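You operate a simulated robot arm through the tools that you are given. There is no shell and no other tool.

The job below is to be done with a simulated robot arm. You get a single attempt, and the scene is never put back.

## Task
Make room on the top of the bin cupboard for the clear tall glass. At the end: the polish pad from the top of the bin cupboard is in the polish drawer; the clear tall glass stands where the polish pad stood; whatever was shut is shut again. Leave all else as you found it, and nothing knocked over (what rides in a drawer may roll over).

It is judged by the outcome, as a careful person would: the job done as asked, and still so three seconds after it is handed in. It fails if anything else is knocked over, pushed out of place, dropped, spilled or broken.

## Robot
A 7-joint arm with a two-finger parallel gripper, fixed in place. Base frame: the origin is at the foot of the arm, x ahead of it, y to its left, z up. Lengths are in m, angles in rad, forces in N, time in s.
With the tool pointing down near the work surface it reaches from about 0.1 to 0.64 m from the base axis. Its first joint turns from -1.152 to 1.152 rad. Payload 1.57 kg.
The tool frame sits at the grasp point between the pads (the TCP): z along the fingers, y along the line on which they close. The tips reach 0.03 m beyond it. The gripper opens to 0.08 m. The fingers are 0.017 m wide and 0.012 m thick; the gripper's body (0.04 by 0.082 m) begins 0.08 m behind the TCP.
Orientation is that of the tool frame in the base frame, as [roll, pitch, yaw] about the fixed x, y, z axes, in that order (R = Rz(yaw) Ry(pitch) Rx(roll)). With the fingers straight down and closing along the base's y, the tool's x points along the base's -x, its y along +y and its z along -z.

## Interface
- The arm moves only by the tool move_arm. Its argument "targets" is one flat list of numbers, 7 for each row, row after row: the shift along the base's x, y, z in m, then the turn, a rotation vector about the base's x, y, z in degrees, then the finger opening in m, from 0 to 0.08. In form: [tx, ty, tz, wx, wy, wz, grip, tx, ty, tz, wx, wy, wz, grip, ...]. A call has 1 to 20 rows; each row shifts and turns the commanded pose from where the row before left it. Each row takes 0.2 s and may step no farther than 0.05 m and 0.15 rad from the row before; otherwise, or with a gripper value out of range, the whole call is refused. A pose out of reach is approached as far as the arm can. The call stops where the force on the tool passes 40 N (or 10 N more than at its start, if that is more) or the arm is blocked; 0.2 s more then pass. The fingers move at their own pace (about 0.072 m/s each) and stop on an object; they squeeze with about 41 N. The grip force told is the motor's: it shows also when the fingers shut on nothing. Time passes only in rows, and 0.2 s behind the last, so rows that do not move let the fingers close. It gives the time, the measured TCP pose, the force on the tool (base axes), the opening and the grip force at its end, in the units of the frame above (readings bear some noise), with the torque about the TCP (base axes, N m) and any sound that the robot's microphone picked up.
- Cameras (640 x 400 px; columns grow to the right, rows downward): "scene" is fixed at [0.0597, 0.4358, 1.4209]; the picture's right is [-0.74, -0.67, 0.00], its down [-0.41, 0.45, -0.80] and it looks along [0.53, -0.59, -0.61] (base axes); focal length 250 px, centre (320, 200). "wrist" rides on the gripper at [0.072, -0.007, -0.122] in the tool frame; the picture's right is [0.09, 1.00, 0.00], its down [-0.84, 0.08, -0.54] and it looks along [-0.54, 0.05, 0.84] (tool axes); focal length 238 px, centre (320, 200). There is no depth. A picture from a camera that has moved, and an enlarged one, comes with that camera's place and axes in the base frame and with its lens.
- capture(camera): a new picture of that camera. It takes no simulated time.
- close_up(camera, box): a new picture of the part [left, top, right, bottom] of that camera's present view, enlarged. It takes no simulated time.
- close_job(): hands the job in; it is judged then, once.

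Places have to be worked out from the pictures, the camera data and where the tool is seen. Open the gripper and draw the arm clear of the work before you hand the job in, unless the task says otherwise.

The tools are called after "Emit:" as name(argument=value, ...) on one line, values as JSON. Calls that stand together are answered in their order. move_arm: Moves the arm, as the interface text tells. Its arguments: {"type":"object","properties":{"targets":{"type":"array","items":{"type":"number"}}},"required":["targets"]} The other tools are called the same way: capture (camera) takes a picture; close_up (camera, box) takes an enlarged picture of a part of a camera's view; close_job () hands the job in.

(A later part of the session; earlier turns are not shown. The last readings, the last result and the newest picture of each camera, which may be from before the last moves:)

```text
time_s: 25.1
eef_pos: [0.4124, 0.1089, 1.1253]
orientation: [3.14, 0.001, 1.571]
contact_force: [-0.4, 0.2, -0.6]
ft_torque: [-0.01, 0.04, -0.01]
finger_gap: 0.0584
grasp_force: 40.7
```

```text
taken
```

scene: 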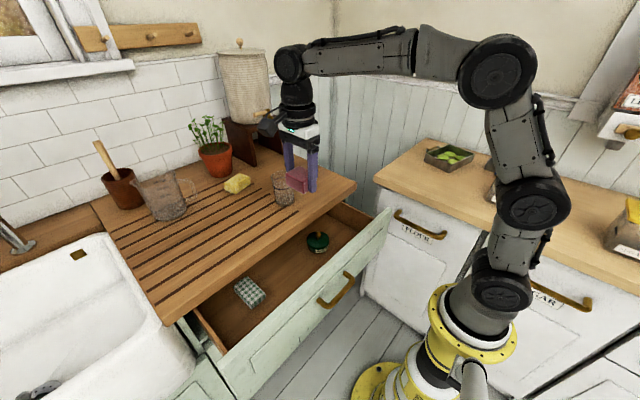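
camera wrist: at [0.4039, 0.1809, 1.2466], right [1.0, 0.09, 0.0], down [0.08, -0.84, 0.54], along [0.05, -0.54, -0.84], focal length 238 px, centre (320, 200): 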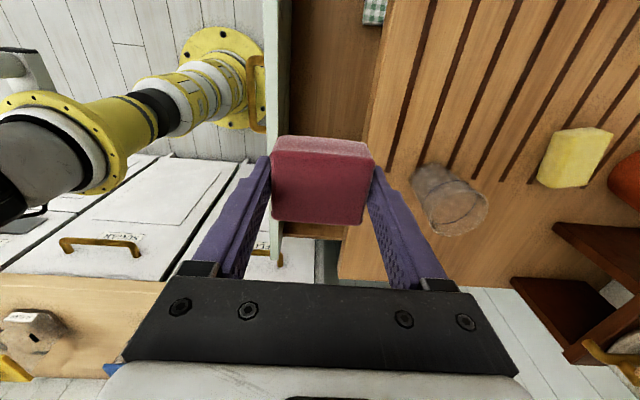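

The pad hangs over the drawer. Zooming into the gap between the drawer front and the counter edge to choose the drop point.

Emit:
close_up(camera="wrist", box=[240, 0, 420, 112])

Emit:
close_up(camera="scene", box=[190, 190, 410, 350])

```text
3.56 times, centred on (330, 56) of wrist
camera zoom: at [0.4039, 0.1809, 1.2466], right [1.0, 0.09, 0.0], down [0.08, -0.84, 0.54], along [0.05, -0.54, -0.84], focal length 848 px, centre (284, 712)
```

zoom: 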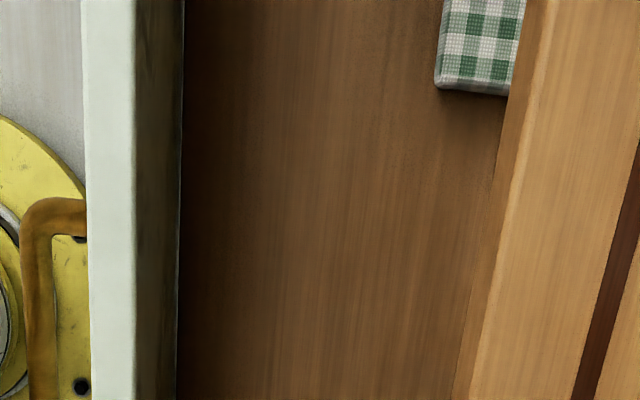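

```text
2.50 times, centred on (300, 270) of scene
camera zoom: at [0.0597, 0.4358, 1.4209], right [-0.74, -0.67, 0.0], down [-0.41, 0.45, -0.8], along [0.53, -0.59, -0.61], focal length 625 px, centre (370, 25)
```

zoom: 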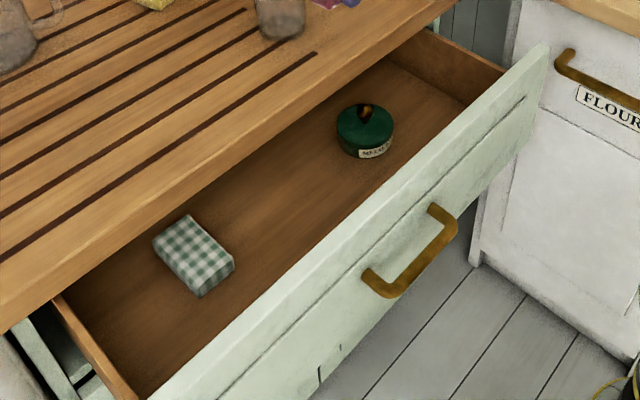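

The drawer (its tin reads "METAL…", i.e. polish) has its floor at z≈0.697 and an accessible gap of x≈0.35–0.489. I'll aim at (0.42, 0.11) and descend to just above, then check.

Emit:
move_arm(targets=[0.004, 0, -0.04, 0, 0, 0, 0.04, 0.004, 0, -0.04, 0, 0, 0, 0.04, 0, 0, -0.04, 0, 0, 0, 0.04, 0, 0, -0.04, 0, 0, 0, 0.04, 0, 0, -0.04, 0, 0, 0, 0.04, 0, 0, -0.04, 0, 0, 0, 0.04, 0, 0, -0.04, 0, 0, 0, 0.04, 0, 0, -0.03, 0, 0, 0, 0.04])

Emit:
capture(camera="wrist")

Emit:
close_up(camera="scene", box=[190, 150, 410, 310])

```text
time_s: 26.9
eef_pos: [0.4223, 0.1075, 0.8169]
orientation: [3.138, 0.0, 1.571]
contact_force: [-0.1, 0.2, -0.1]
ft_torque: [-0.01, 0.0, -0.03]
finger_gap: 0.0584
grasp_force: 40.7
```

```text
taken
camera wrist: at [0.4153, 0.1799, 0.9362], right [1.0, 0.09, 0.0], down [0.08, -0.84, 0.54], along [0.05, -0.54, -0.84], focal length 238 px, centre (320, 200)
```

wrist: 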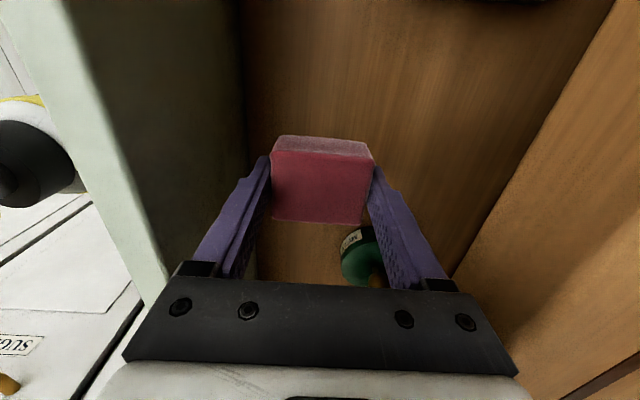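

```text
2.50 times, centred on (300, 230) of scene
camera zoom: at [0.0597, 0.4358, 1.4209], right [-0.74, -0.67, 0.0], down [-0.41, 0.45, -0.8], along [0.53, -0.59, -0.61], focal length 625 px, centre (370, 125)
```

zoom: 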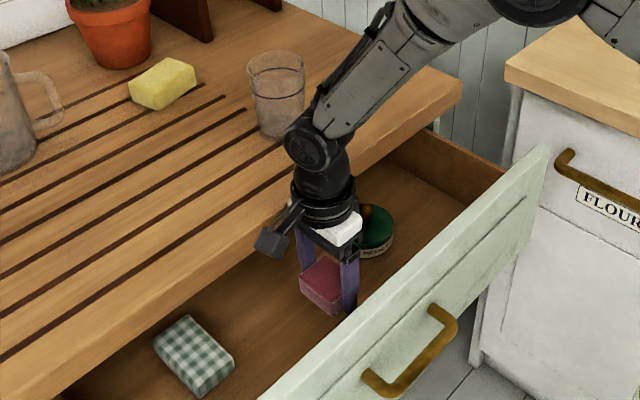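

Clear on all sides. Lowering another 0.07 m, then I'll feel for the floor in small steps.

Emit:
move_arm(targets=[-0.001, 0.001, -0.02, 0, 0, 0, 0.04, 0, 0, -0.02, 0, 0, 0, 0.04, 0, 0, -0.015, 0, 0, 0, 0.04, 0, 0, -0.013, 0, 0, 0, 0.04, 0, 0, 0, 0, 0, 0, 0.04])

Emit:
close_up(camera="scene", box=[250, 200, 370, 290])

Emit:
capture(camera="wrist")

```text
time_s: 28.1
eef_pos: [0.4198, 0.1094, 0.7477]
orientation: [3.14, 0.0, 1.57]
contact_force: [0.7, 0.3, -0.7]
ft_torque: [0.0, -0.02, -0.01]
finger_gap: 0.0585
grasp_force: 41.1
```

```text
4.44 times, centred on (310, 245) of scene
camera zoom: at [0.0597, 0.4358, 1.4209], right [-0.74, -0.67, 0.0], down [-0.41, 0.45, -0.8], along [0.53, -0.59, -0.61], focal length 1111 px, centre (364, 0)
```

zoom: 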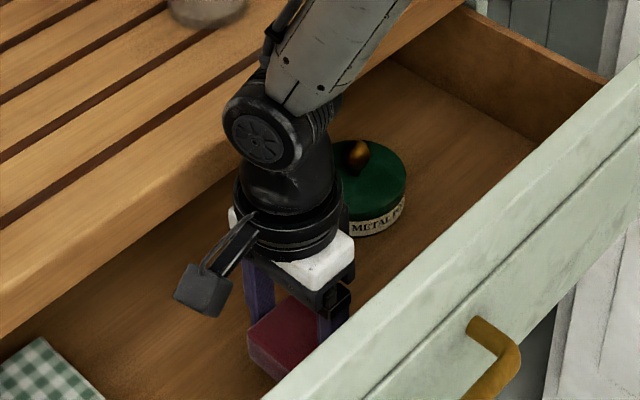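

```text
taken
camera wrist: at [0.4123, 0.1805, 0.8691], right [1.0, 0.09, 0.0], down [0.08, -0.84, 0.54], along [0.05, -0.54, -0.84], focal length 238 px, centre (320, 200)
```

wrist: 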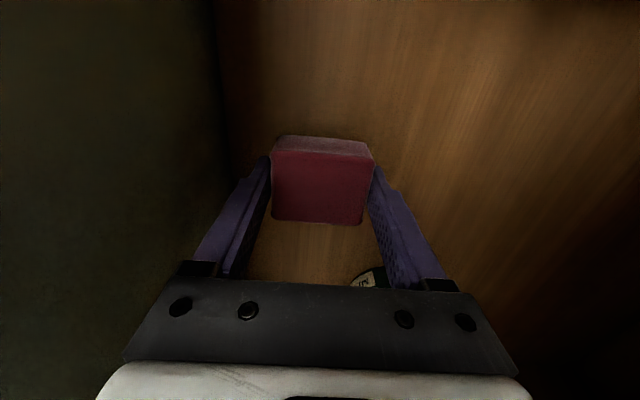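

No contact yet at z=0.748. Lowering in 3 mm steps while watching the force.

Emit:
move_arm(targets=[0, 0, -0.003, 0, 0, 0, 0.04, 0, 0, -0.003, 0, 0, 0, 0.04])

```text
time_s: 28.7
eef_pos: [0.4192, 0.108, 0.7432]
orientation: [3.14, -0.001, 1.57]
contact_force: [0.3, -0.2, -0.3]
ft_torque: [-0.01, 0.01, 0.0]
finger_gap: 0.0584
grasp_force: 40.9
```

Still free. Continuing down in 2–3 mm steps.

Emit:
move_arm(targets=[0, 0, -0.003, 0, 0, 0, 0.04, 0, 0, -0.002, 0, 0, 0, 0.04])

```text
time_s: 29.3
eef_pos: [0.4205, 0.1087, 0.7368]
orientation: [3.14, 0.003, 1.572]
contact_force: [0.5, -0.1, -0.7]
ft_torque: [0.03, -0.06, 0.0]
finger_gap: 0.0585
grasp_force: 41.1
```

No contact yet; two more small steps.

Emit:
move_arm(targets=[0, 0, -0.002, 0, 0, 0, 0.04, 0, 0, -0.002, 0, 0, 0, 0.04])

Emit:
close_up(camera="scene", box=[270, 240, 350, 290])

Emit:
close_up(camera="wrist", box=[240, 110, 400, 230])

```text
time_s: 29.9
eef_pos: [0.4208, 0.1089, 0.7337]
orientation: [3.139, 0.001, 1.57]
contact_force: [-0.4, -0.6, 0.0]
ft_torque: [-0.02, -0.01, -0.02]
finger_gap: 0.0584
grasp_force: 40.8
```

```text
8.00 times, centred on (310, 265) of scene
camera zoom: at [0.0597, 0.4358, 1.4209], right [-0.74, -0.67, 0.0], down [-0.41, 0.45, -0.8], along [0.53, -0.59, -0.61], focal length 2000 px, centre (400, -320)
```

zoom: 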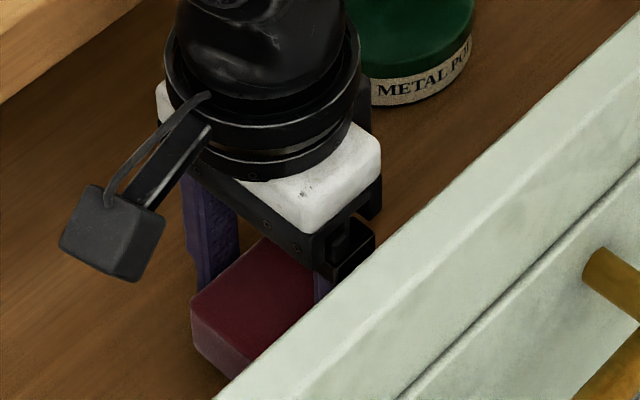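

```text
3.33 times, centred on (320, 170) of wrist
camera zoom: at [0.4123, 0.1813, 0.8537], right [1.0, 0.09, 0.0], down [0.08, -0.84, 0.54], along [0.05, -0.54, -0.84], focal length 794 px, centre (320, 300)
```

zoom: 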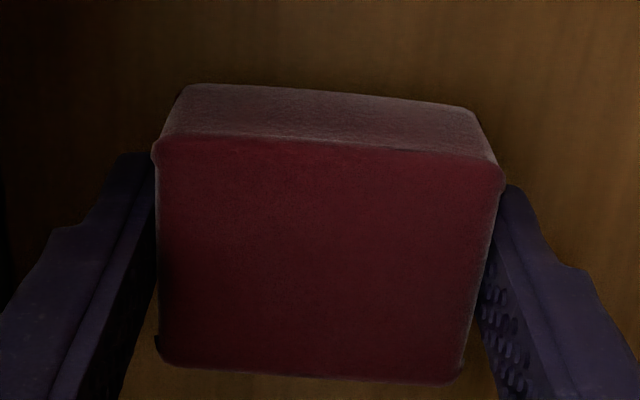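

The tin reads "METAL POLISH", confirming the drawer. Still no contact; continuing down gently.

Emit:
move_arm(targets=[0, 0, -0.003, 0, 0, 0, 0.04, 0, 0, -0.002, 0, 0, 0, 0.04, 0, 0, -0.002, 0, 0, 0, 0.04])

Emit:
close_up(camera="wrist", box=[240, 110, 400, 230])

```text
time_s: 30.7
eef_pos: [0.4202, 0.1105, 0.726]
orientation: [3.139, 0.0, 1.571]
contact_force: [0.8, -0.2, -0.1]
ft_torque: [0.0, -0.01, 0.01]
finger_gap: 0.0584
grasp_force: 40.8
```

```text
3.33 times, centred on (320, 170) of wrist
camera zoom: at [0.4118, 0.1813, 0.8466], right [1.0, 0.09, 0.0], down [0.08, -0.84, 0.54], along [0.05, -0.54, -0.84], focal length 794 px, centre (320, 300)
```

zoom: 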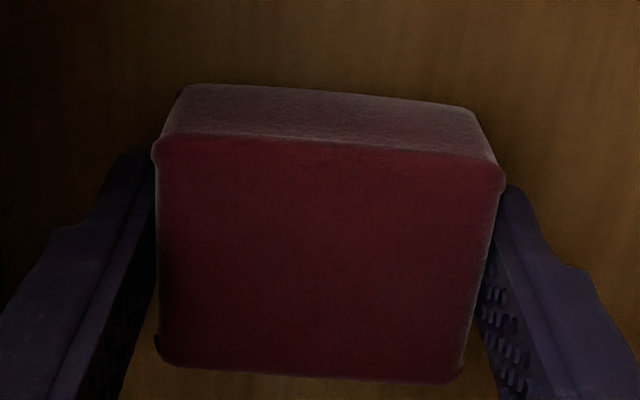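

Still free. I'll continue with a few more 2.5 mm steps.

Emit:
move_arm(targets=[0, -0.001, -0.0025, 0, 0, 0, 0.04, 0, 0, -0.0025, 0, 0, 0, 0.04, 0, 0, -0.0025, 0, 0, 0, 0.04])

```text
time_s: 31.5
eef_pos: [0.4255, 0.1097, 0.7241]
orientation: [3.128, -0.002, 1.571]
contact_force: [-0.7, 0.0, 4.2]
ft_torque: [-0.09, 0.17, 0.02]
finger_gap: 0.0585
grasp_force: 40.9
stopped in row 3: the force on the tool passed its limit at 45 N (the readings are from after the stop); the commanded pose is now the measured one
```

Contact was felt at z≈0.722 (now ~4 N). Let me look to confirm it is the pad on the drawer floor before releasing.

Emit:
capture(camera="scene")

Emit:
close_up(camera="scene", box=[250, 190, 370, 290])

Emit:
capture(camera="wrist")

```text
taken
```

scene: 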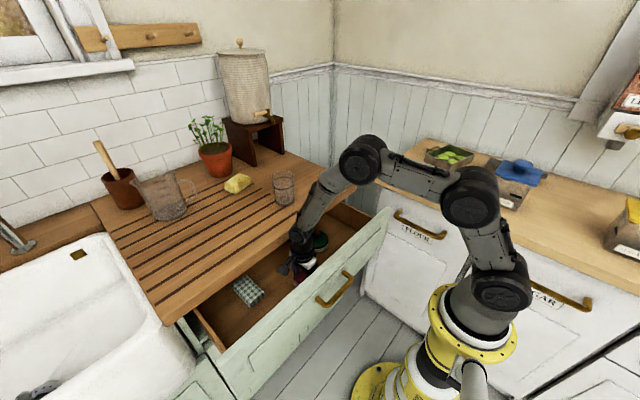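

```text
4.00 times, centred on (310, 240) of scene
camera zoom: at [0.0596, 0.4358, 1.4209], right [-0.74, -0.67, 0.0], down [-0.41, 0.45, -0.8], along [0.53, -0.59, -0.61], focal length 1000 px, centre (360, 40)
```

zoom: 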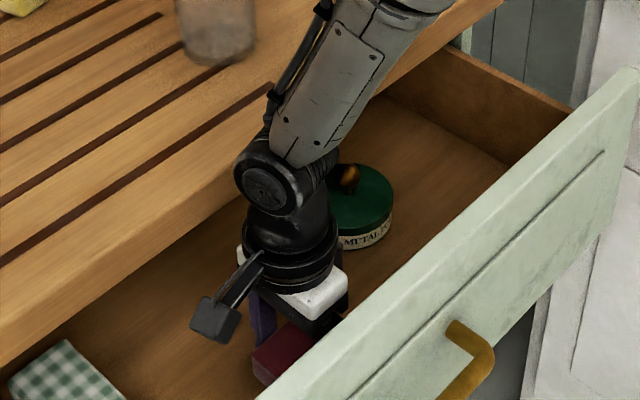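

```text
taken
camera wrist: at [0.4159, 0.1801, 0.8455], right [1.0, 0.09, 0.01], down [0.07, -0.84, 0.54], along [0.06, -0.54, -0.84], focal length 238 px, centre (320, 200)
```

wrist: 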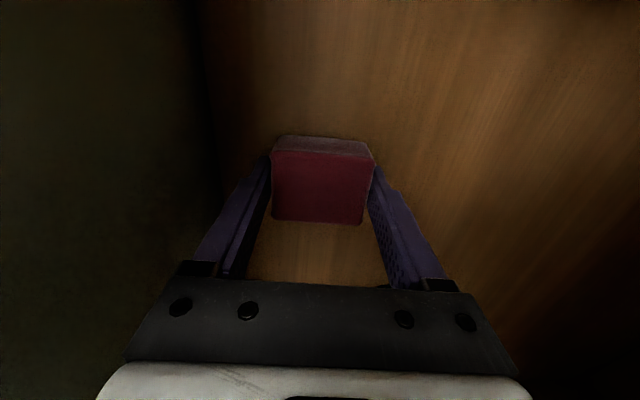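

The pad seems to be resting on the floor (upward 4 N remains). Releasing by opening the fingers modestly.

Emit:
move_arm(targets=[0, 0, 0, 0, 0, 0, 0.064, 0, 0, 0, 0, 0, 0, 0.07, 0, 0, 0, 0, 0, 0, 0.072])

Emit:
close_up(camera="wrist", box=[200, 90, 440, 250])

```text
time_s: 32.3
eef_pos: [0.4258, 0.1084, 0.7237]
orientation: [3.128, -0.001, 1.571]
contact_force: [1.6, 0.4, 6.2]
ft_torque: [0.0, 0.25, 0.0]
finger_gap: 0.0709
grasp_force: 0.0
```

```text
2.50 times, centred on (320, 170) of wrist
camera zoom: at [0.416, 0.1802, 0.8454], right [1.0, 0.09, 0.01], down [0.07, -0.84, 0.54], along [0.06, -0.54, -0.84], focal length 596 px, centre (320, 275)
```

zoom: 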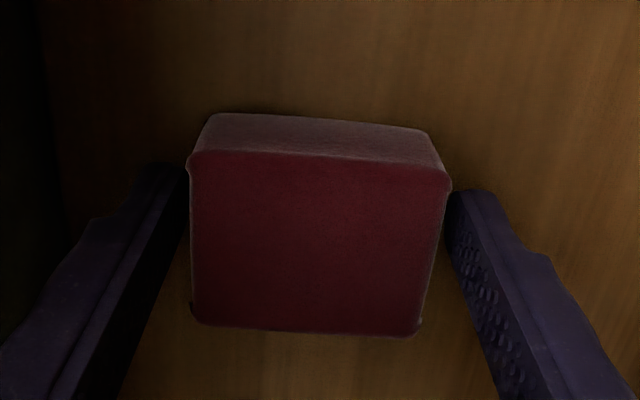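

The residual force is a fingertip on the drawer floor; the pad is free between the open fingers and sitting on the floor. Lifting straight up.

Emit:
move_arm(targets=[0, 0, 0.01, 0, 0, 0, 0.072, 0, 0, 0.02, 0, 0, 0, 0.072, 0, 0, 0.04, 0, 0, 0, 0.072, 0, 0, 0.04, 0, 0, 0, 0.072, 0, 0, 0.04, 0, 0, 0, 0.072, 0, 0, 0.04, 0, 0, 0, 0.072, 0, 0, 0.04, 0, 0, 0, 0.072])

Emit:
capture(camera="wrist")

Emit:
capture(camera="scene")

```text
time_s: 33.9
eef_pos: [0.4263, 0.1079, 0.9565]
orientation: [3.127, -0.002, 1.573]
contact_force: [0.1, 0.4, 0.8]
ft_torque: [0.0, 0.02, 0.03]
finger_gap: 0.0721
grasp_force: 0.0
```

```text
taken
camera wrist: at [0.417, 0.1799, 1.0767], right [1.0, 0.09, 0.01], down [0.07, -0.84, 0.54], along [0.06, -0.54, -0.84], focal length 238 px, centre (320, 200)
```

wrist: 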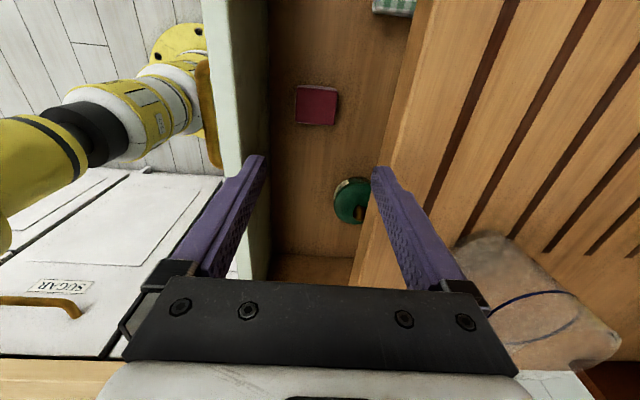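

```text
taken
```

scene: 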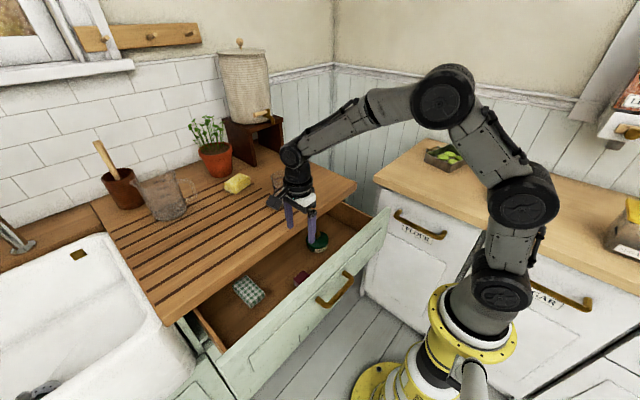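

The pad lies flat in the polish drawer beside the tin. Now I'll return to above the handle with the same tilt as when I released it, fingers at 34 mm, and check alignment.

Emit:
move_arm(targets=[-0.04, -0.004, 0.01, 0, -7.08, 0, 0.034, -0.04, -0.004, 0, 0, -7.07, 0, 0.034, -0.04, -0.004, 0, 0, 0, 0, 0.034, -0.041, -0.0046, -0.006, 0, 0, 0, 0.034, 0, 0, 0, 0, 0, 0, 0.034])

Emit:
capture(camera="wrist")

Emit:
capture(camera="scene")

```text
time_s: 35.1
eef_pos: [0.2648, 0.0922, 0.9585]
orientation: [2.881, -0.001, 1.572]
contact_force: [0.5, -0.3, 0.2]
ft_torque: [0.0, 0.0, -0.02]
finger_gap: 0.0341
grasp_force: 0.0
```

```text
taken
camera wrist: at [0.2257, 0.1638, 1.073], right [0.96, 0.09, 0.26], down [-0.06, -0.84, 0.54], along [0.27, -0.54, -0.8], focal length 238 px, centre (320, 200)
```

wrist: 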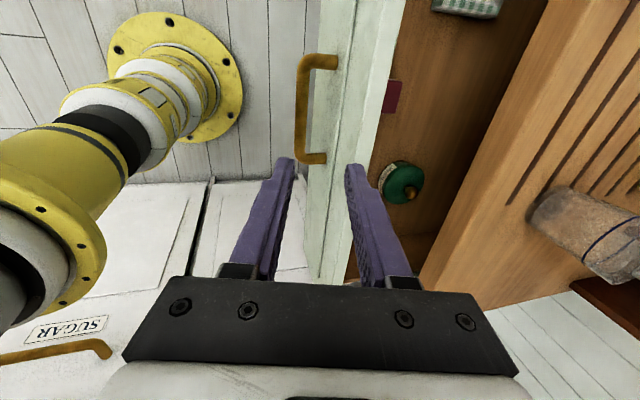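

```text
taken
```

scene: 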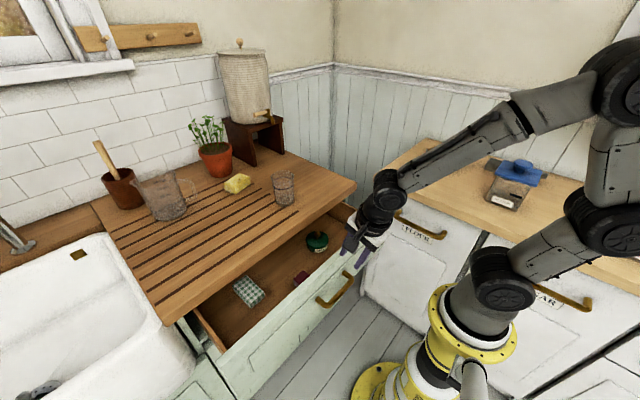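

The drawer has crept in by roughly 7 mm (handle shifted ~5 px from before). I'll shift +7 mm in x, go down 0.10 m and check the centring closely.

Emit:
move_arm(targets=[0.007, -0.001, -0.03, 0, 0, 0, 0.034, 0, 0, -0.035, 0, 0, 0, 0.034, 0, 0, -0.035, 0, 0, 0, 0.034, 0, 0, 0, 0, 0, 0, 0.034])

Emit:
capture(camera="wrist")

Emit:
close_up(camera="wrist", box=[240, 40, 400, 240])

```text
time_s: 36.1
eef_pos: [0.2703, 0.0903, 0.8591]
orientation: [2.882, -0.002, 1.572]
contact_force: [0.2, -0.7, -0.3]
ft_torque: [0.0, 0.01, -0.01]
finger_gap: 0.0341
grasp_force: 0.1
```

```text
taken
camera wrist: at [0.2307, 0.162, 0.9746], right [0.96, 0.09, 0.26], down [-0.06, -0.84, 0.54], along [0.27, -0.54, -0.8], focal length 238 px, centre (320, 200)
```

wrist: 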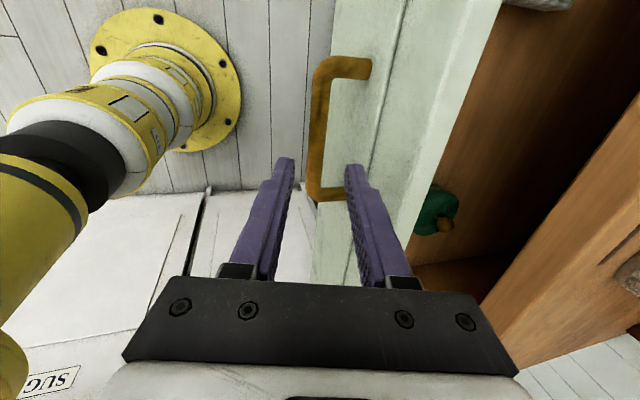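

```text
2.00 times, centred on (320, 140) of wrist
camera zoom: at [0.2307, 0.162, 0.9746], right [0.96, 0.09, 0.26], down [-0.06, -0.84, 0.54], along [0.27, -0.54, -0.8], focal length 477 px, centre (320, 320)
```

zoom: 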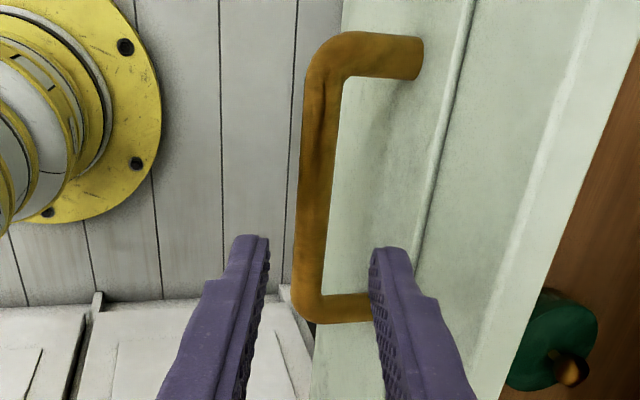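

The bar is centred (within ~2 mm) between the fingers. Descending along the tool axis just as before.

Emit:
move_arm(targets=[0.0046, 0, -0.0172, 0, 0, 0, 0.032, 0.0046, 0, -0.0172, 0, 0, 0, 0.032, 0.0046, 0, -0.0172, 0, 0, 0, 0.032, 0.0046, 0, -0.0172, 0, 0, 0, 0.032, 0, 0, 0, 0, 0, 0, 0.032])

Emit:
close_up(camera="wrist", box=[240, 40, 400, 240])

```text
time_s: 37.3
eef_pos: [0.2906, 0.0908, 0.7894]
orientation: [2.878, -0.001, 1.575]
contact_force: [-0.3, 0.0, 0.1]
ft_torque: [-0.02, 0.0, 0.01]
finger_gap: 0.0316
grasp_force: 0.1
```

```text
2.00 times, centred on (320, 140) of wrist
camera zoom: at [0.2509, 0.1631, 0.9049], right [0.96, 0.09, 0.26], down [-0.06, -0.84, 0.54], along [0.27, -0.54, -0.8], focal length 477 px, centre (320, 320)
```

zoom: 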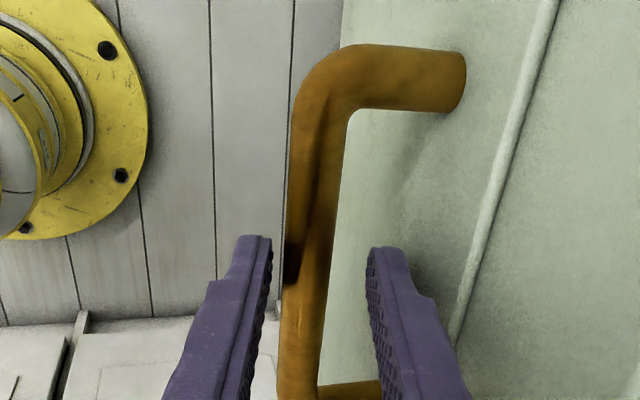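

The bar is between the fingers with no contact. Closing on it, then pushing the drawer in along +x.

Emit:
move_arm(targets=[0, 0, 0, 0, 0, 0, 0.01, 0, 0, 0, 0, 0, 0, 0.0, 0, 0, 0, 0, 0, 0, 0.0])

```text
time_s: 38.1
eef_pos: [0.2888, 0.0912, 0.789]
orientation: [2.883, -0.002, 1.574]
contact_force: [0.8, -1.6, -11.8]
ft_torque: [0.23, 0.01, 0.02]
finger_gap: 0.0159
grasp_force: 32.1
```

Gripped. Pushing in 0.15 m steadily, then finishing slowly.

Emit:
move_arm(targets=[0.01, 0, 0, 0, 0, 0, 0, 0.02, 0, 0, 0, 0, 0, 0, 0.02, 0, 0, 0, 0, 0, 0, 0.02, 0, 0, 0, 0, 0, 0, 0.02, 0, 0, 0, 0, 0, 0, 0.02, 0, 0, 0, 0, 0, 0, 0.02, 0, 0, 0, 0, 0, 0, 0.015, 0, 0, 0, 0, 0, 0])

Emit:
capture(camera="scene")

```text
time_s: 39.9
eef_pos: [0.4333, 0.0916, 0.7883]
orientation: [2.882, -0.003, 1.572]
contact_force: [0.4, -20.8, 2.3]
ft_torque: [-0.25, -0.12, -0.07]
finger_gap: 0.0159
grasp_force: 32.0
```

```text
taken
```

scene: 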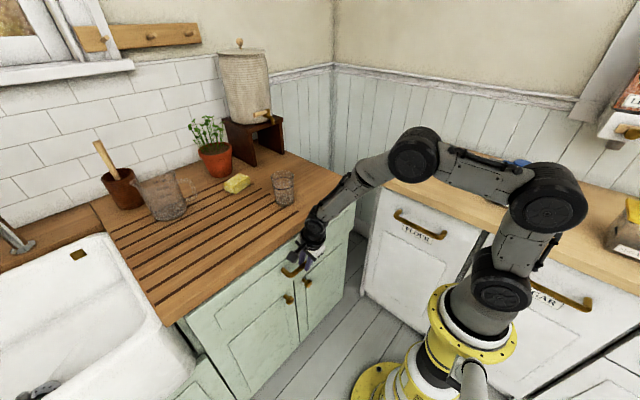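

The drawer is nearly shut (about 17 mm to go). Finishing in small steps, easing the sideways load.

Emit:
move_arm(targets=[0.008, -0.0005, 0, 0, 0, 0, 0, 0.005, -0.0005, 0, 0, 0, 0, 0, 0.003, 0, 0, 0, 0, 0, 0, 0.002, 0, 0, 0, 0, 0, 0])

Emit:
close_up(camera="scene", box=[160, 180, 380, 340])

```text
time_s: 40.9
eef_pos: [0.4518, 0.091, 0.7898]
orientation: [2.884, -0.002, 1.572]
contact_force: [-0.4, 4.7, -10.4]
ft_torque: [0.24, 0.02, 0.12]
finger_gap: 0.0158
grasp_force: 31.8
```

```text
2.50 times, centred on (270, 260) of scene
camera zoom: at [0.0598, 0.436, 1.4209], right [-0.74, -0.67, 0.0], down [-0.41, 0.45, -0.8], along [0.53, -0.59, -0.61], focal length 625 px, centre (445, 50)
```

zoom: 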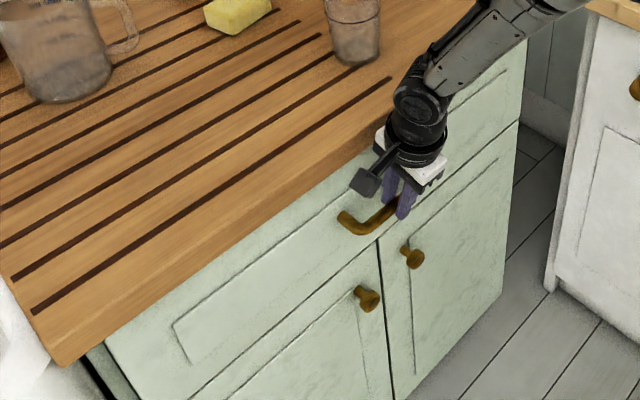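

TCP x=0.452 matches the originally shut position (0.4505). I'll press 2 mm further to feel for the stop.

Emit:
move_arm(targets=[0.001, 0, 0, 0, 0, 0, 0, 0.001, 0, 0, 0, 0, 0, 0, 0, 0, 0, 0, 0, 0, 0])

Emit:
close_up(camera="scene", box=[160, 200, 380, 400])

```text
time_s: 41.7
eef_pos: [0.4535, 0.0922, 0.7884]
orientation: [2.884, -0.001, 1.573]
contact_force: [-9.1, 19.2, -9.6]
ft_torque: [0.88, 0.21, 0.13]
finger_gap: 0.0157
grasp_force: 31.9
```

```text
2.00 times, centred on (270, 300) of scene
camera zoom: at [0.0596, 0.4362, 1.4208], right [-0.74, -0.67, 0.0], down [-0.41, 0.45, -0.8], along [0.53, -0.59, -0.61], focal length 500 px, centre (420, 0)
```

zoom: 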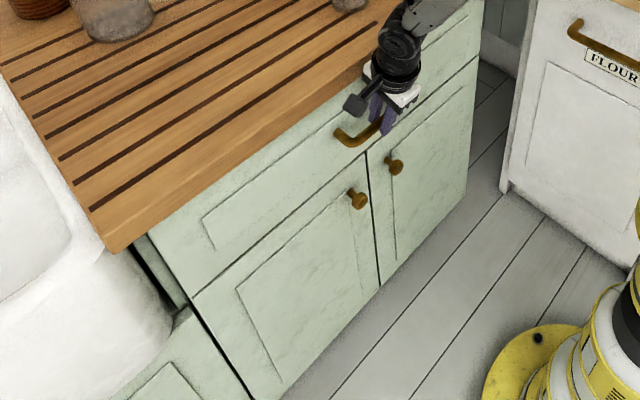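

The stop is felt (‑9 N) and the handle looks just as in the first picture: the drawer is shut. Releasing and withdrawing along the tool axis, then up and back.

Emit:
move_arm(targets=[0, 0, 0, 0, 0, 0, 0.031, 0, 0, 0, 0, 0, 0, 0.031, -0.0045, 0, 0.015, 0, 0, 0, 0.031, -0.0045, 0, 0.015, 0, 0, 0, 0.031, -0.0045, 0, 0.015, 0, 0, 0, 0.031, -0.0045, 0, 0.015, 0, 0, 0, 0.031, -0.01, 0, 0.04, 0, 0, 0, 0.05, -0.01, 0, 0.045, 0, 0, 0, 0.08, -0.01, 0, 0.045, 0, 0, 0, 0.08, 0, 0, 0.045, 0, 0, 0, 0.08])

Emit:
capture(camera="scene")

Emit:
capture(camera="wrist")

```text
time_s: 43.9
eef_pos: [0.4079, 0.0903, 1.0248]
orientation: [2.881, -0.002, 1.574]
contact_force: [0.4, -0.4, -0.4]
ft_torque: [0.0, -0.03, 0.03]
finger_gap: 0.0803
grasp_force: 0.1
```

```text
taken
```

scene: 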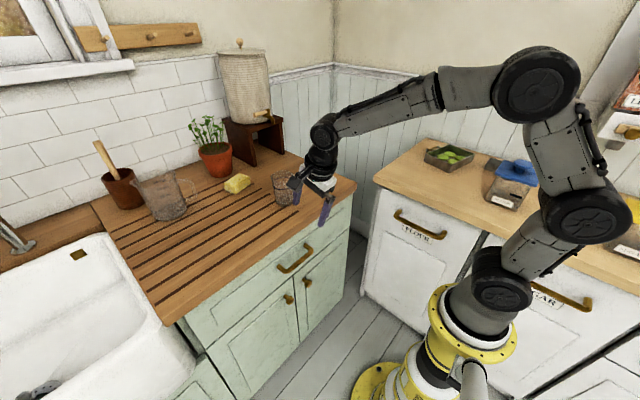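

```text
taken
camera wrist: at [0.3682, 0.1617, 1.1388], right [0.96, 0.09, 0.26], down [-0.06, -0.84, 0.54], along [0.26, -0.54, -0.8], focal length 238 px, centre (320, 200)
```

wrist: 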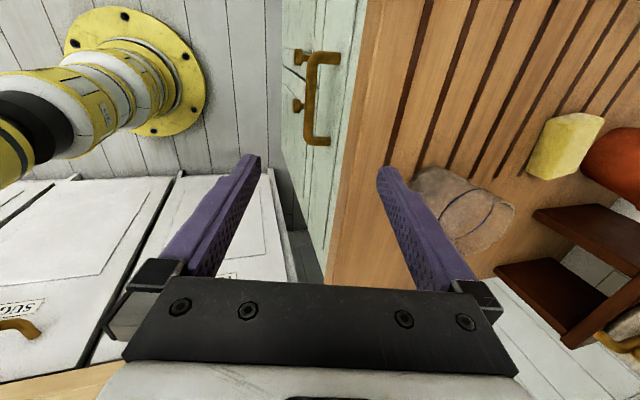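

The drawer is shut and the gripper free. Now a close look at the glass: shape, size and whether it holds liquid.

Emit:
close_up(camera="scene", box=[250, 155, 330, 215])

Emit:
close_up(camera="wrist", box=[380, 130, 560, 270])

```text
6.67 times, centred on (290, 185) of scene
camera zoom: at [0.0597, 0.4358, 1.4209], right [-0.74, -0.67, 0.0], down [-0.41, 0.45, -0.8], along [0.53, -0.59, -0.61], focal length 1666 px, centre (520, 300)
```

zoom: 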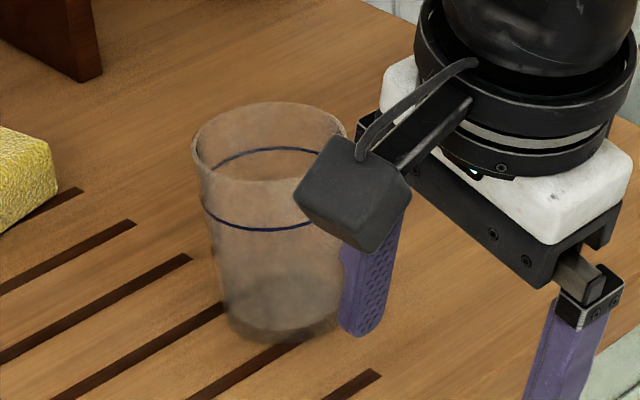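

```text
2.86 times, centred on (470, 200) of wrist
camera zoom: at [0.3682, 0.1617, 1.1388], right [0.96, 0.09, 0.26], down [-0.06, -0.84, 0.54], along [0.26, -0.54, -0.8], focal length 681 px, centre (-109, 200)
```

zoom: 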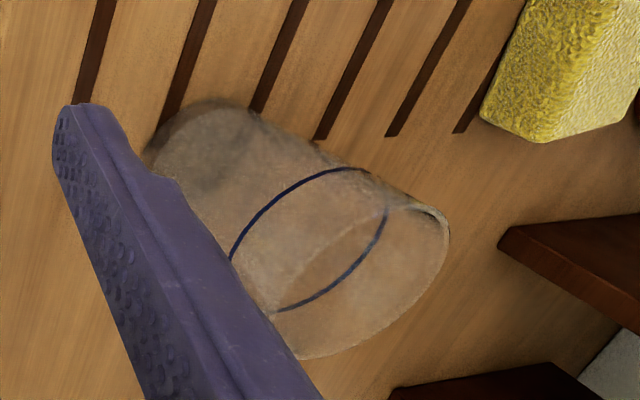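

The glass is empty (just a painted blue line), tapered: ~77 mm at the rim, ~54 mm at the base, ~96 mm tall — too wide to come straight down over. I'll grip it below the rim with the tool tilted ~45°, closing along y. First I'll turn the tool back to that yaw, upright, for measuring.

Emit:
move_arm(targets=[0, 0, 0.032, 0, 7.5, 0, 0.08, 0, 0, 0.032, 0, 7.5, 0, 0.08, 0, -0.007, 0.032, 0, 0, 8.18, 0.08, 0, -0.008, 0, 0, 0, 8.18, 0.08, 0, -0.008, 0, 0, 0, 8.18, 0.08, 0, -0.008, 0, 0, 0, 8.18, 0.08, 0, -0.008, 0, 0, 0, 8.18, 0.08, 0, -0.008, 0, 0, 0, 8.18, 0.08, 0, -0.008, 0, 0, 0, 8.18, 0.08, 0, -0.008, 0, 0, 0, 8.18, 0.08, 0, -0.008, 0, 0, 0, 8.18, 0.08, 0, -0.008, 0, 0, 0, 8.18, 0.08, 0, -0.008, 0, 0, 0, 8.0, 0.08, 0, 0, 0, 0, 0, 0, 0.08])

Emit:
capture(camera="wrist")

Emit:
capture(camera="scene")

```text
time_s: 46.9
eef_pos: [0.4052, 0.0038, 1.1204]
orientation: [-3.139, 0.0, 3.139]
contact_force: [-0.2, -0.6, 0.5]
ft_torque: [-0.01, 0.03, -0.05]
finger_gap: 0.0799
grasp_force: 0.1
```

```text
taken
camera wrist: at [0.3336, -0.0033, 1.2415], right [-0.09, 1.0, 0.0], down [0.84, 0.08, 0.54], along [0.54, 0.05, -0.84], focal length 238 px, centre (320, 200)
```

wrist: 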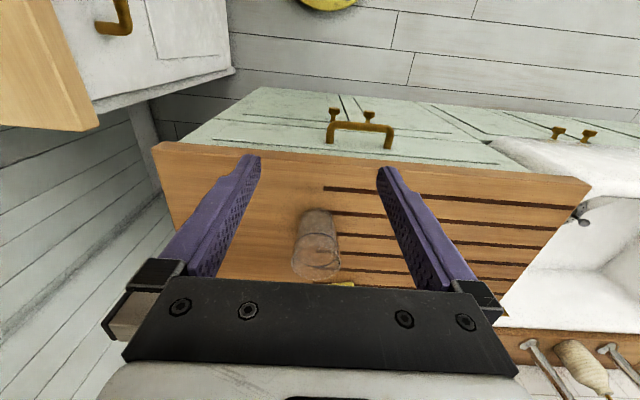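

```text
taken
```

scene: 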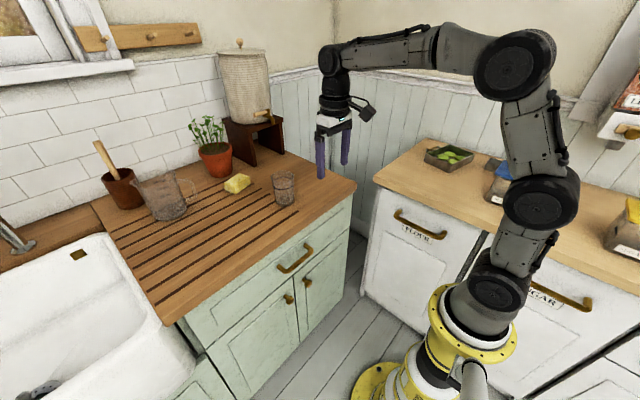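

Clear views now. Zooming on the glass from both cameras to fix its position and size.

Emit:
close_up(camera="wrist", box=[270, 190, 370, 290])

Emit:
close_up(camera="scene", box=[255, 160, 315, 215])

```text
4.00 times, centred on (320, 240) of wrist
camera zoom: at [0.3336, -0.0033, 1.2415], right [-0.09, 1.0, 0.0], down [0.84, 0.08, 0.54], along [0.54, 0.05, -0.84], focal length 953 px, centre (320, 40)
```

zoom: 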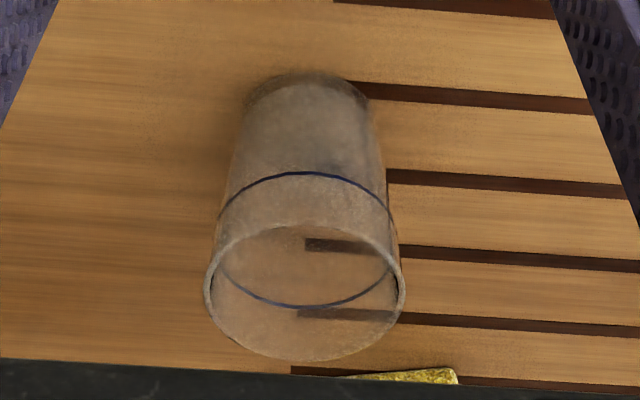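

```text
7.27 times, centred on (285, 188) of scene
camera zoom: at [0.0597, 0.4358, 1.4209], right [-0.74, -0.67, 0.0], down [-0.41, 0.45, -0.8], along [0.53, -0.59, -0.61], focal length 1818 px, centre (574, 291)
```

zoom: 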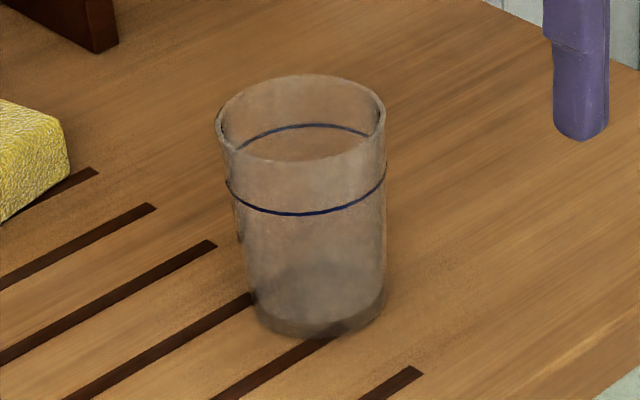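

Glass axis at (0.598, 0.015), base z≈0.897, rim z≈1.0, diameters 60→74 mm. I'll tilt the tool 45° forward and go to a pre-grasp point in front of and above it.

Emit:
move_arm(targets=[0.016, 0.0018, -0.012, 0, -7.5, 0, 0.08, 0.016, 0.0018, -0.012, 0, -7.5, 0, 0.08, 0.016, 0.0018, -0.012, 0, -7.5, 0, 0.08, 0.016, 0.0018, -0.012, 0, -7.5, 0, 0.08, 0.016, 0.0018, -0.012, 0, -7.5, 0, 0.08, 0.016, 0.0018, -0.012, 0, -7.5, 0, 0.08, 0, 0, 0, 0, 0, 0, 0.08])

Emit:
capture(camera="wrist")

Emit:
capture(camera="scene")

```text
time_s: 48.5
eef_pos: [0.5024, 0.0142, 1.0474]
orientation: [3.139, 0.784, 3.136]
contact_force: [1.0, -0.6, 0.0]
ft_torque: [0.01, -0.03, 0.01]
finger_gap: 0.0801
grasp_force: 0.1
```

```text
taken
camera wrist: at [0.3644, 0.0073, 1.082], right [-0.06, 1.0, -0.06], down [0.21, 0.08, 0.97], along [0.98, 0.05, -0.21], focal length 238 px, centre (320, 200)
```

wrist: 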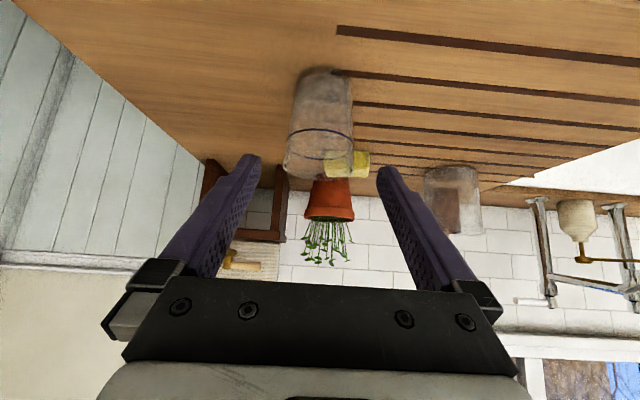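

```text
taken
```

scene: 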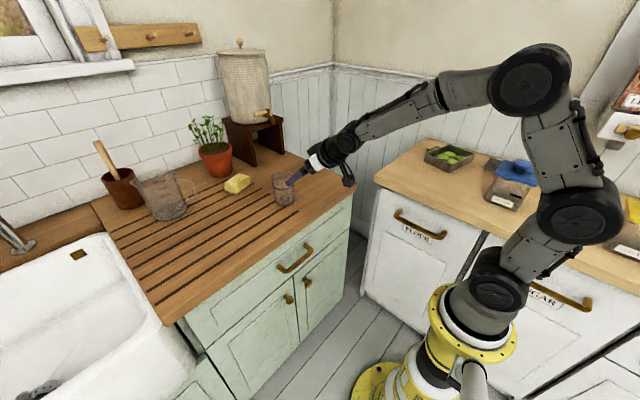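

Pre-grasp looks good. Zooming to check the sideways centring of the glass between the fingers.

Emit:
close_up(camera="wrist", box=[240, 50, 400, 200])

Emit:
close_up(camera="scene", box=[255, 130, 355, 215])

```text
2.67 times, centred on (320, 125) of wrist
camera zoom: at [0.3644, 0.0073, 1.082], right [-0.06, 1.0, -0.06], down [0.21, 0.08, 0.97], along [0.98, 0.05, -0.21], focal length 636 px, centre (320, 400)
```

zoom: 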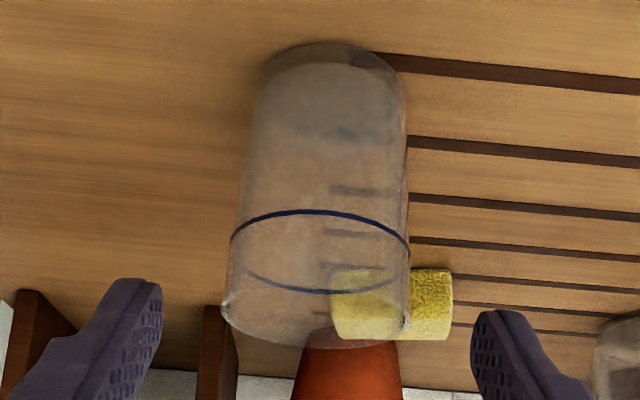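

```text
4.71 times, centred on (305, 172) of scene
camera zoom: at [0.0597, 0.4358, 1.4209], right [-0.74, -0.67, 0.0], down [-0.41, 0.45, -0.8], along [0.53, -0.59, -0.61], focal length 1176 px, centre (391, 329)
```

zoom: 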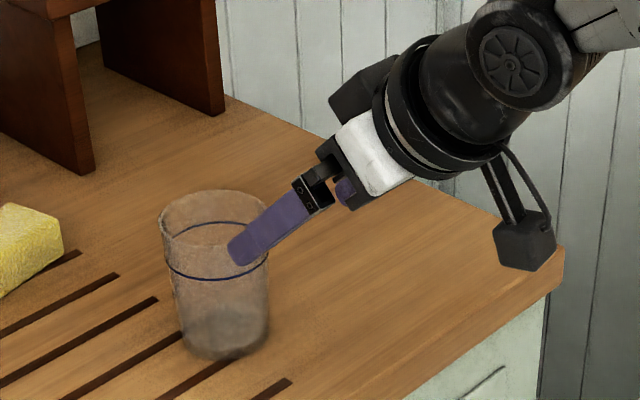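

Centred within 1 mm. I'll go down in front of the glass first, then move forward horizontally so the fingers pass either side of its narrower body.

Emit:
move_arm(targets=[0, 0.0004, -0.034, 0, 0, 0, 0.08, 0, 0.0004, -0.034, 0, 0, 0, 0.08, 0, 0, -0.034, 0, 0, 0, 0.08, 0.02, 0, 0, 0, 0, 0, 0.08, 0.02, 0, 0, 0, 0, 0, 0.08, 0, 0, 0, 0, 0, 0, 0.08])

Emit:
close_up(camera="wrist", box=[200, 50, 440, 240])

Emit:
close_up(camera="scene", box=[255, 150, 355, 235])

```text
time_s: 49.9
eef_pos: [0.5417, 0.0148, 0.9463]
orientation: [3.141, 0.783, 3.139]
contact_force: [0.6, -0.4, -0.7]
ft_torque: [-0.03, 0.02, 0.01]
finger_gap: 0.0798
grasp_force: 0.1
```

```text
2.11 times, centred on (320, 145) of wrist
camera zoom: at [0.4041, 0.0085, 0.9809], right [-0.06, 1.0, -0.06], down [0.21, 0.08, 0.97], along [0.98, 0.05, -0.21], focal length 502 px, centre (320, 316)
```

zoom: 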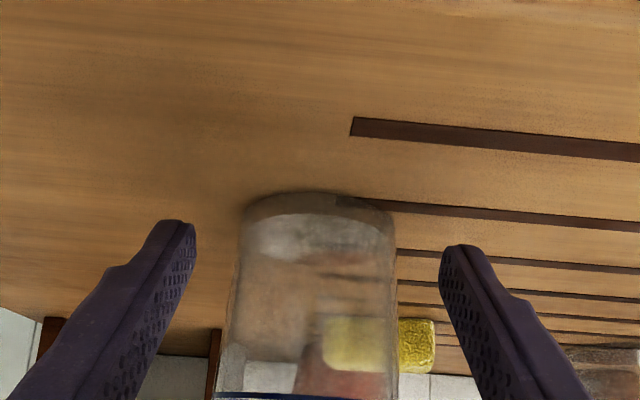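

```text
4.71 times, centred on (305, 192) of scene
camera zoom: at [0.0597, 0.4358, 1.4209], right [-0.74, -0.67, 0.0], down [-0.41, 0.45, -0.8], along [0.53, -0.59, -0.61], focal length 1176 px, centre (391, 235)
```

zoom: 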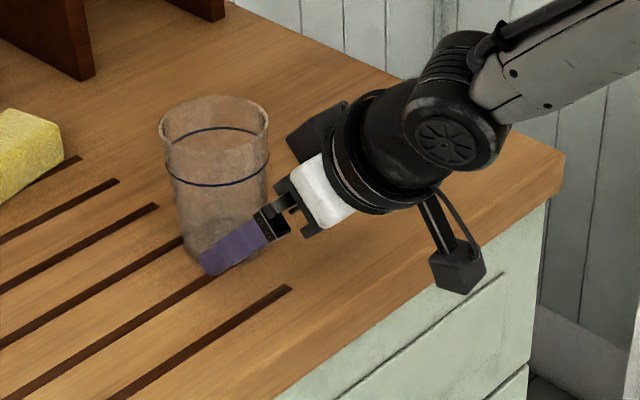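

Nicely centred with equal gaps. Moving forward the last 56 mm so the pads are at the glass's widest line.

Emit:
move_arm(targets=[0.019, 0, 0, 0, 0, 0, 0.08, 0.019, 0, 0, 0, 0, 0, 0.08, 0.0175, 0, -0.001, 0, 0, 0, 0.08, 0, 0, 0, 0, 0, 0, 0.08])

Emit:
close_up(camera="wrist", box=[200, 100, 440, 290])

Emit:
close_up(camera="scene", box=[255, 150, 355, 235])

```text
time_s: 50.9
eef_pos: [0.5976, 0.0161, 0.9458]
orientation: [3.141, 0.785, 3.137]
contact_force: [0.2, -1.2, 0.3]
ft_torque: [-0.01, -0.04, 0.01]
finger_gap: 0.08
grasp_force: 0.0
```

```text
2.11 times, centred on (320, 195) of wrist
camera zoom: at [0.4595, 0.0091, 0.9798], right [-0.06, 1.0, -0.06], down [0.21, 0.08, 0.97], along [0.98, 0.05, -0.21], focal length 502 px, centre (320, 210)
```

zoom: 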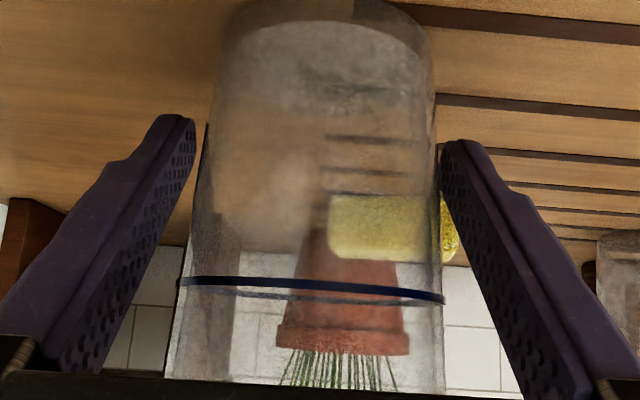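

```text
4.71 times, centred on (305, 192) of scene
camera zoom: at [0.0597, 0.4358, 1.4209], right [-0.74, -0.67, 0.0], down [-0.41, 0.45, -0.8], along [0.53, -0.59, -0.61], focal length 1176 px, centre (391, 235)
```

zoom: 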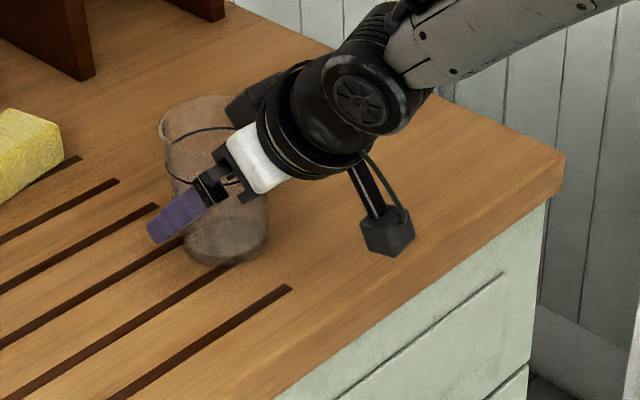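

Fingers straddle the glass evenly. Closing gradually and watching gap and force.

Emit:
move_arm(targets=[0, 0, 0, 0, 0, 0, 0.073, 0, 0, 0, 0, 0, 0, 0.069, 0, 0, 0, 0, 0, 0, 0.066, 0, 0, 0, 0, 0, 0, 0.064])

```text
time_s: 51.9
eef_pos: [0.5973, 0.0157, 0.9457]
orientation: [3.14, 0.783, 3.137]
contact_force: [0.2, -0.6, 0.3]
ft_torque: [0.03, 0.01, 0.02]
finger_gap: 0.0689
grasp_force: 40.9
```

Gripped at 68.9 mm, no sound. Lifting 2 cm and checking that the glass hangs straight.

Emit:
move_arm(targets=[0, 0, 0.005, 0, 0, 0, 0.06, 0, 0, 0.015, 0, 0, 0, 0.06, 0, 0, 0, 0, 0, 0, 0.06])

Emit:
close_up(camera="wrist", box=[200, 100, 440, 290])

Emit:
close_up(camera="scene", box=[255, 150, 355, 235])

```text
time_s: 52.7
eef_pos: [0.5959, 0.0147, 0.9648]
orientation: [3.139, 0.781, 3.139]
contact_force: [0.6, -1.1, -1.2]
ft_torque: [-0.02, 0.01, 0.04]
finger_gap: 0.0689
grasp_force: 40.8
```

```text
2.11 times, centred on (320, 195) of wrist
camera zoom: at [0.4587, 0.0086, 0.9995], right [-0.06, 1.0, -0.06], down [0.21, 0.08, 0.97], along [0.98, 0.05, -0.22], focal length 502 px, centre (320, 210)
```

zoom: 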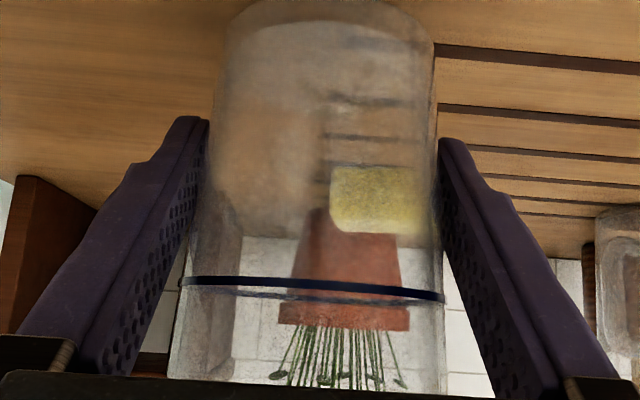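

```text
4.71 times, centred on (305, 192) of scene
camera zoom: at [0.0597, 0.4358, 1.4209], right [-0.74, -0.67, 0.0], down [-0.41, 0.45, -0.8], along [0.53, -0.59, -0.61], focal length 1176 px, centre (391, 235)
```

zoom: 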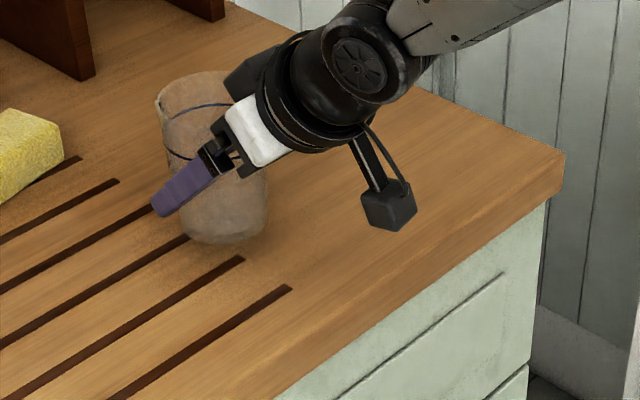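

The glass is held upright and firmly. Now lifting to carrying height while drawing it in, then starting the arc toward the bin cupboard with the tool turning along.

Emit:
move_arm(targets=[-0.028, -0.0007, 0.038, 0, 0, 0, 0.06, -0.029, -0.0003, 0.038, 0, 0, 0, 0.06, -0.029, -0.0003, 0.038, 0, 0, 0, 0.06, -0.0009, -0.0462, 0, 0, 0, -5.196, 0.06, -0.005, -0.046, 0, 0, 0, -5.196, 0.06, -0.0092, -0.0453, 0, 0, 0, -5.196, 0.06, -0.0133, -0.0443, 0, 0, 0, -5.196, 0.06, -0.0172, -0.0429, 0, 0, 0, -5.196, 0.06, -0.0211, -0.0412, 0, 0, 0, -5.196, 0.06])

Emit:
capture(camera="scene")

Emit:
capture(camera="wrist")

```text
time_s: 54.7
eef_pos: [0.4467, -0.2501, 1.0818]
orientation: [3.139, 0.781, 2.591]
contact_force: [-0.4, -0.7, -1.9]
ft_torque: [0.03, -0.01, -0.01]
finger_gap: 0.0685
grasp_force: 40.9
```

```text
taken
```

scene: 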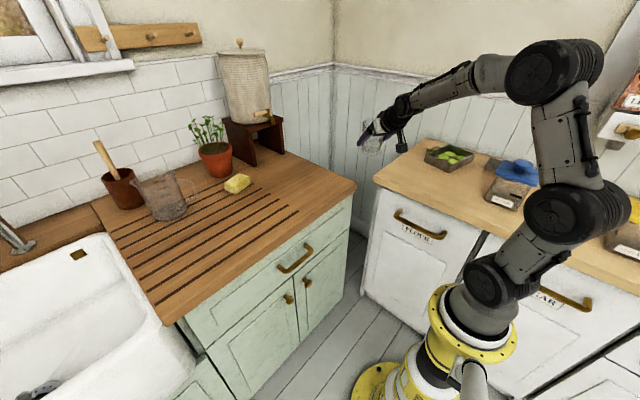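

```text
taken
camera wrist: at [0.3256, -0.1854, 1.1163], right [0.46, 0.88, -0.06], down [0.22, -0.04, 0.97], along [0.86, -0.47, -0.22], focal length 238 px, centre (320, 200)
```

wrist: 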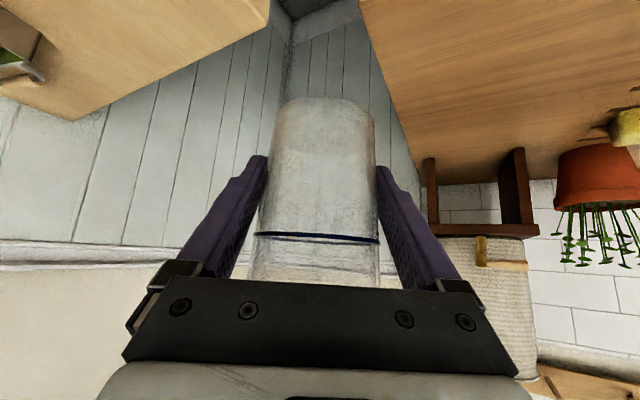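

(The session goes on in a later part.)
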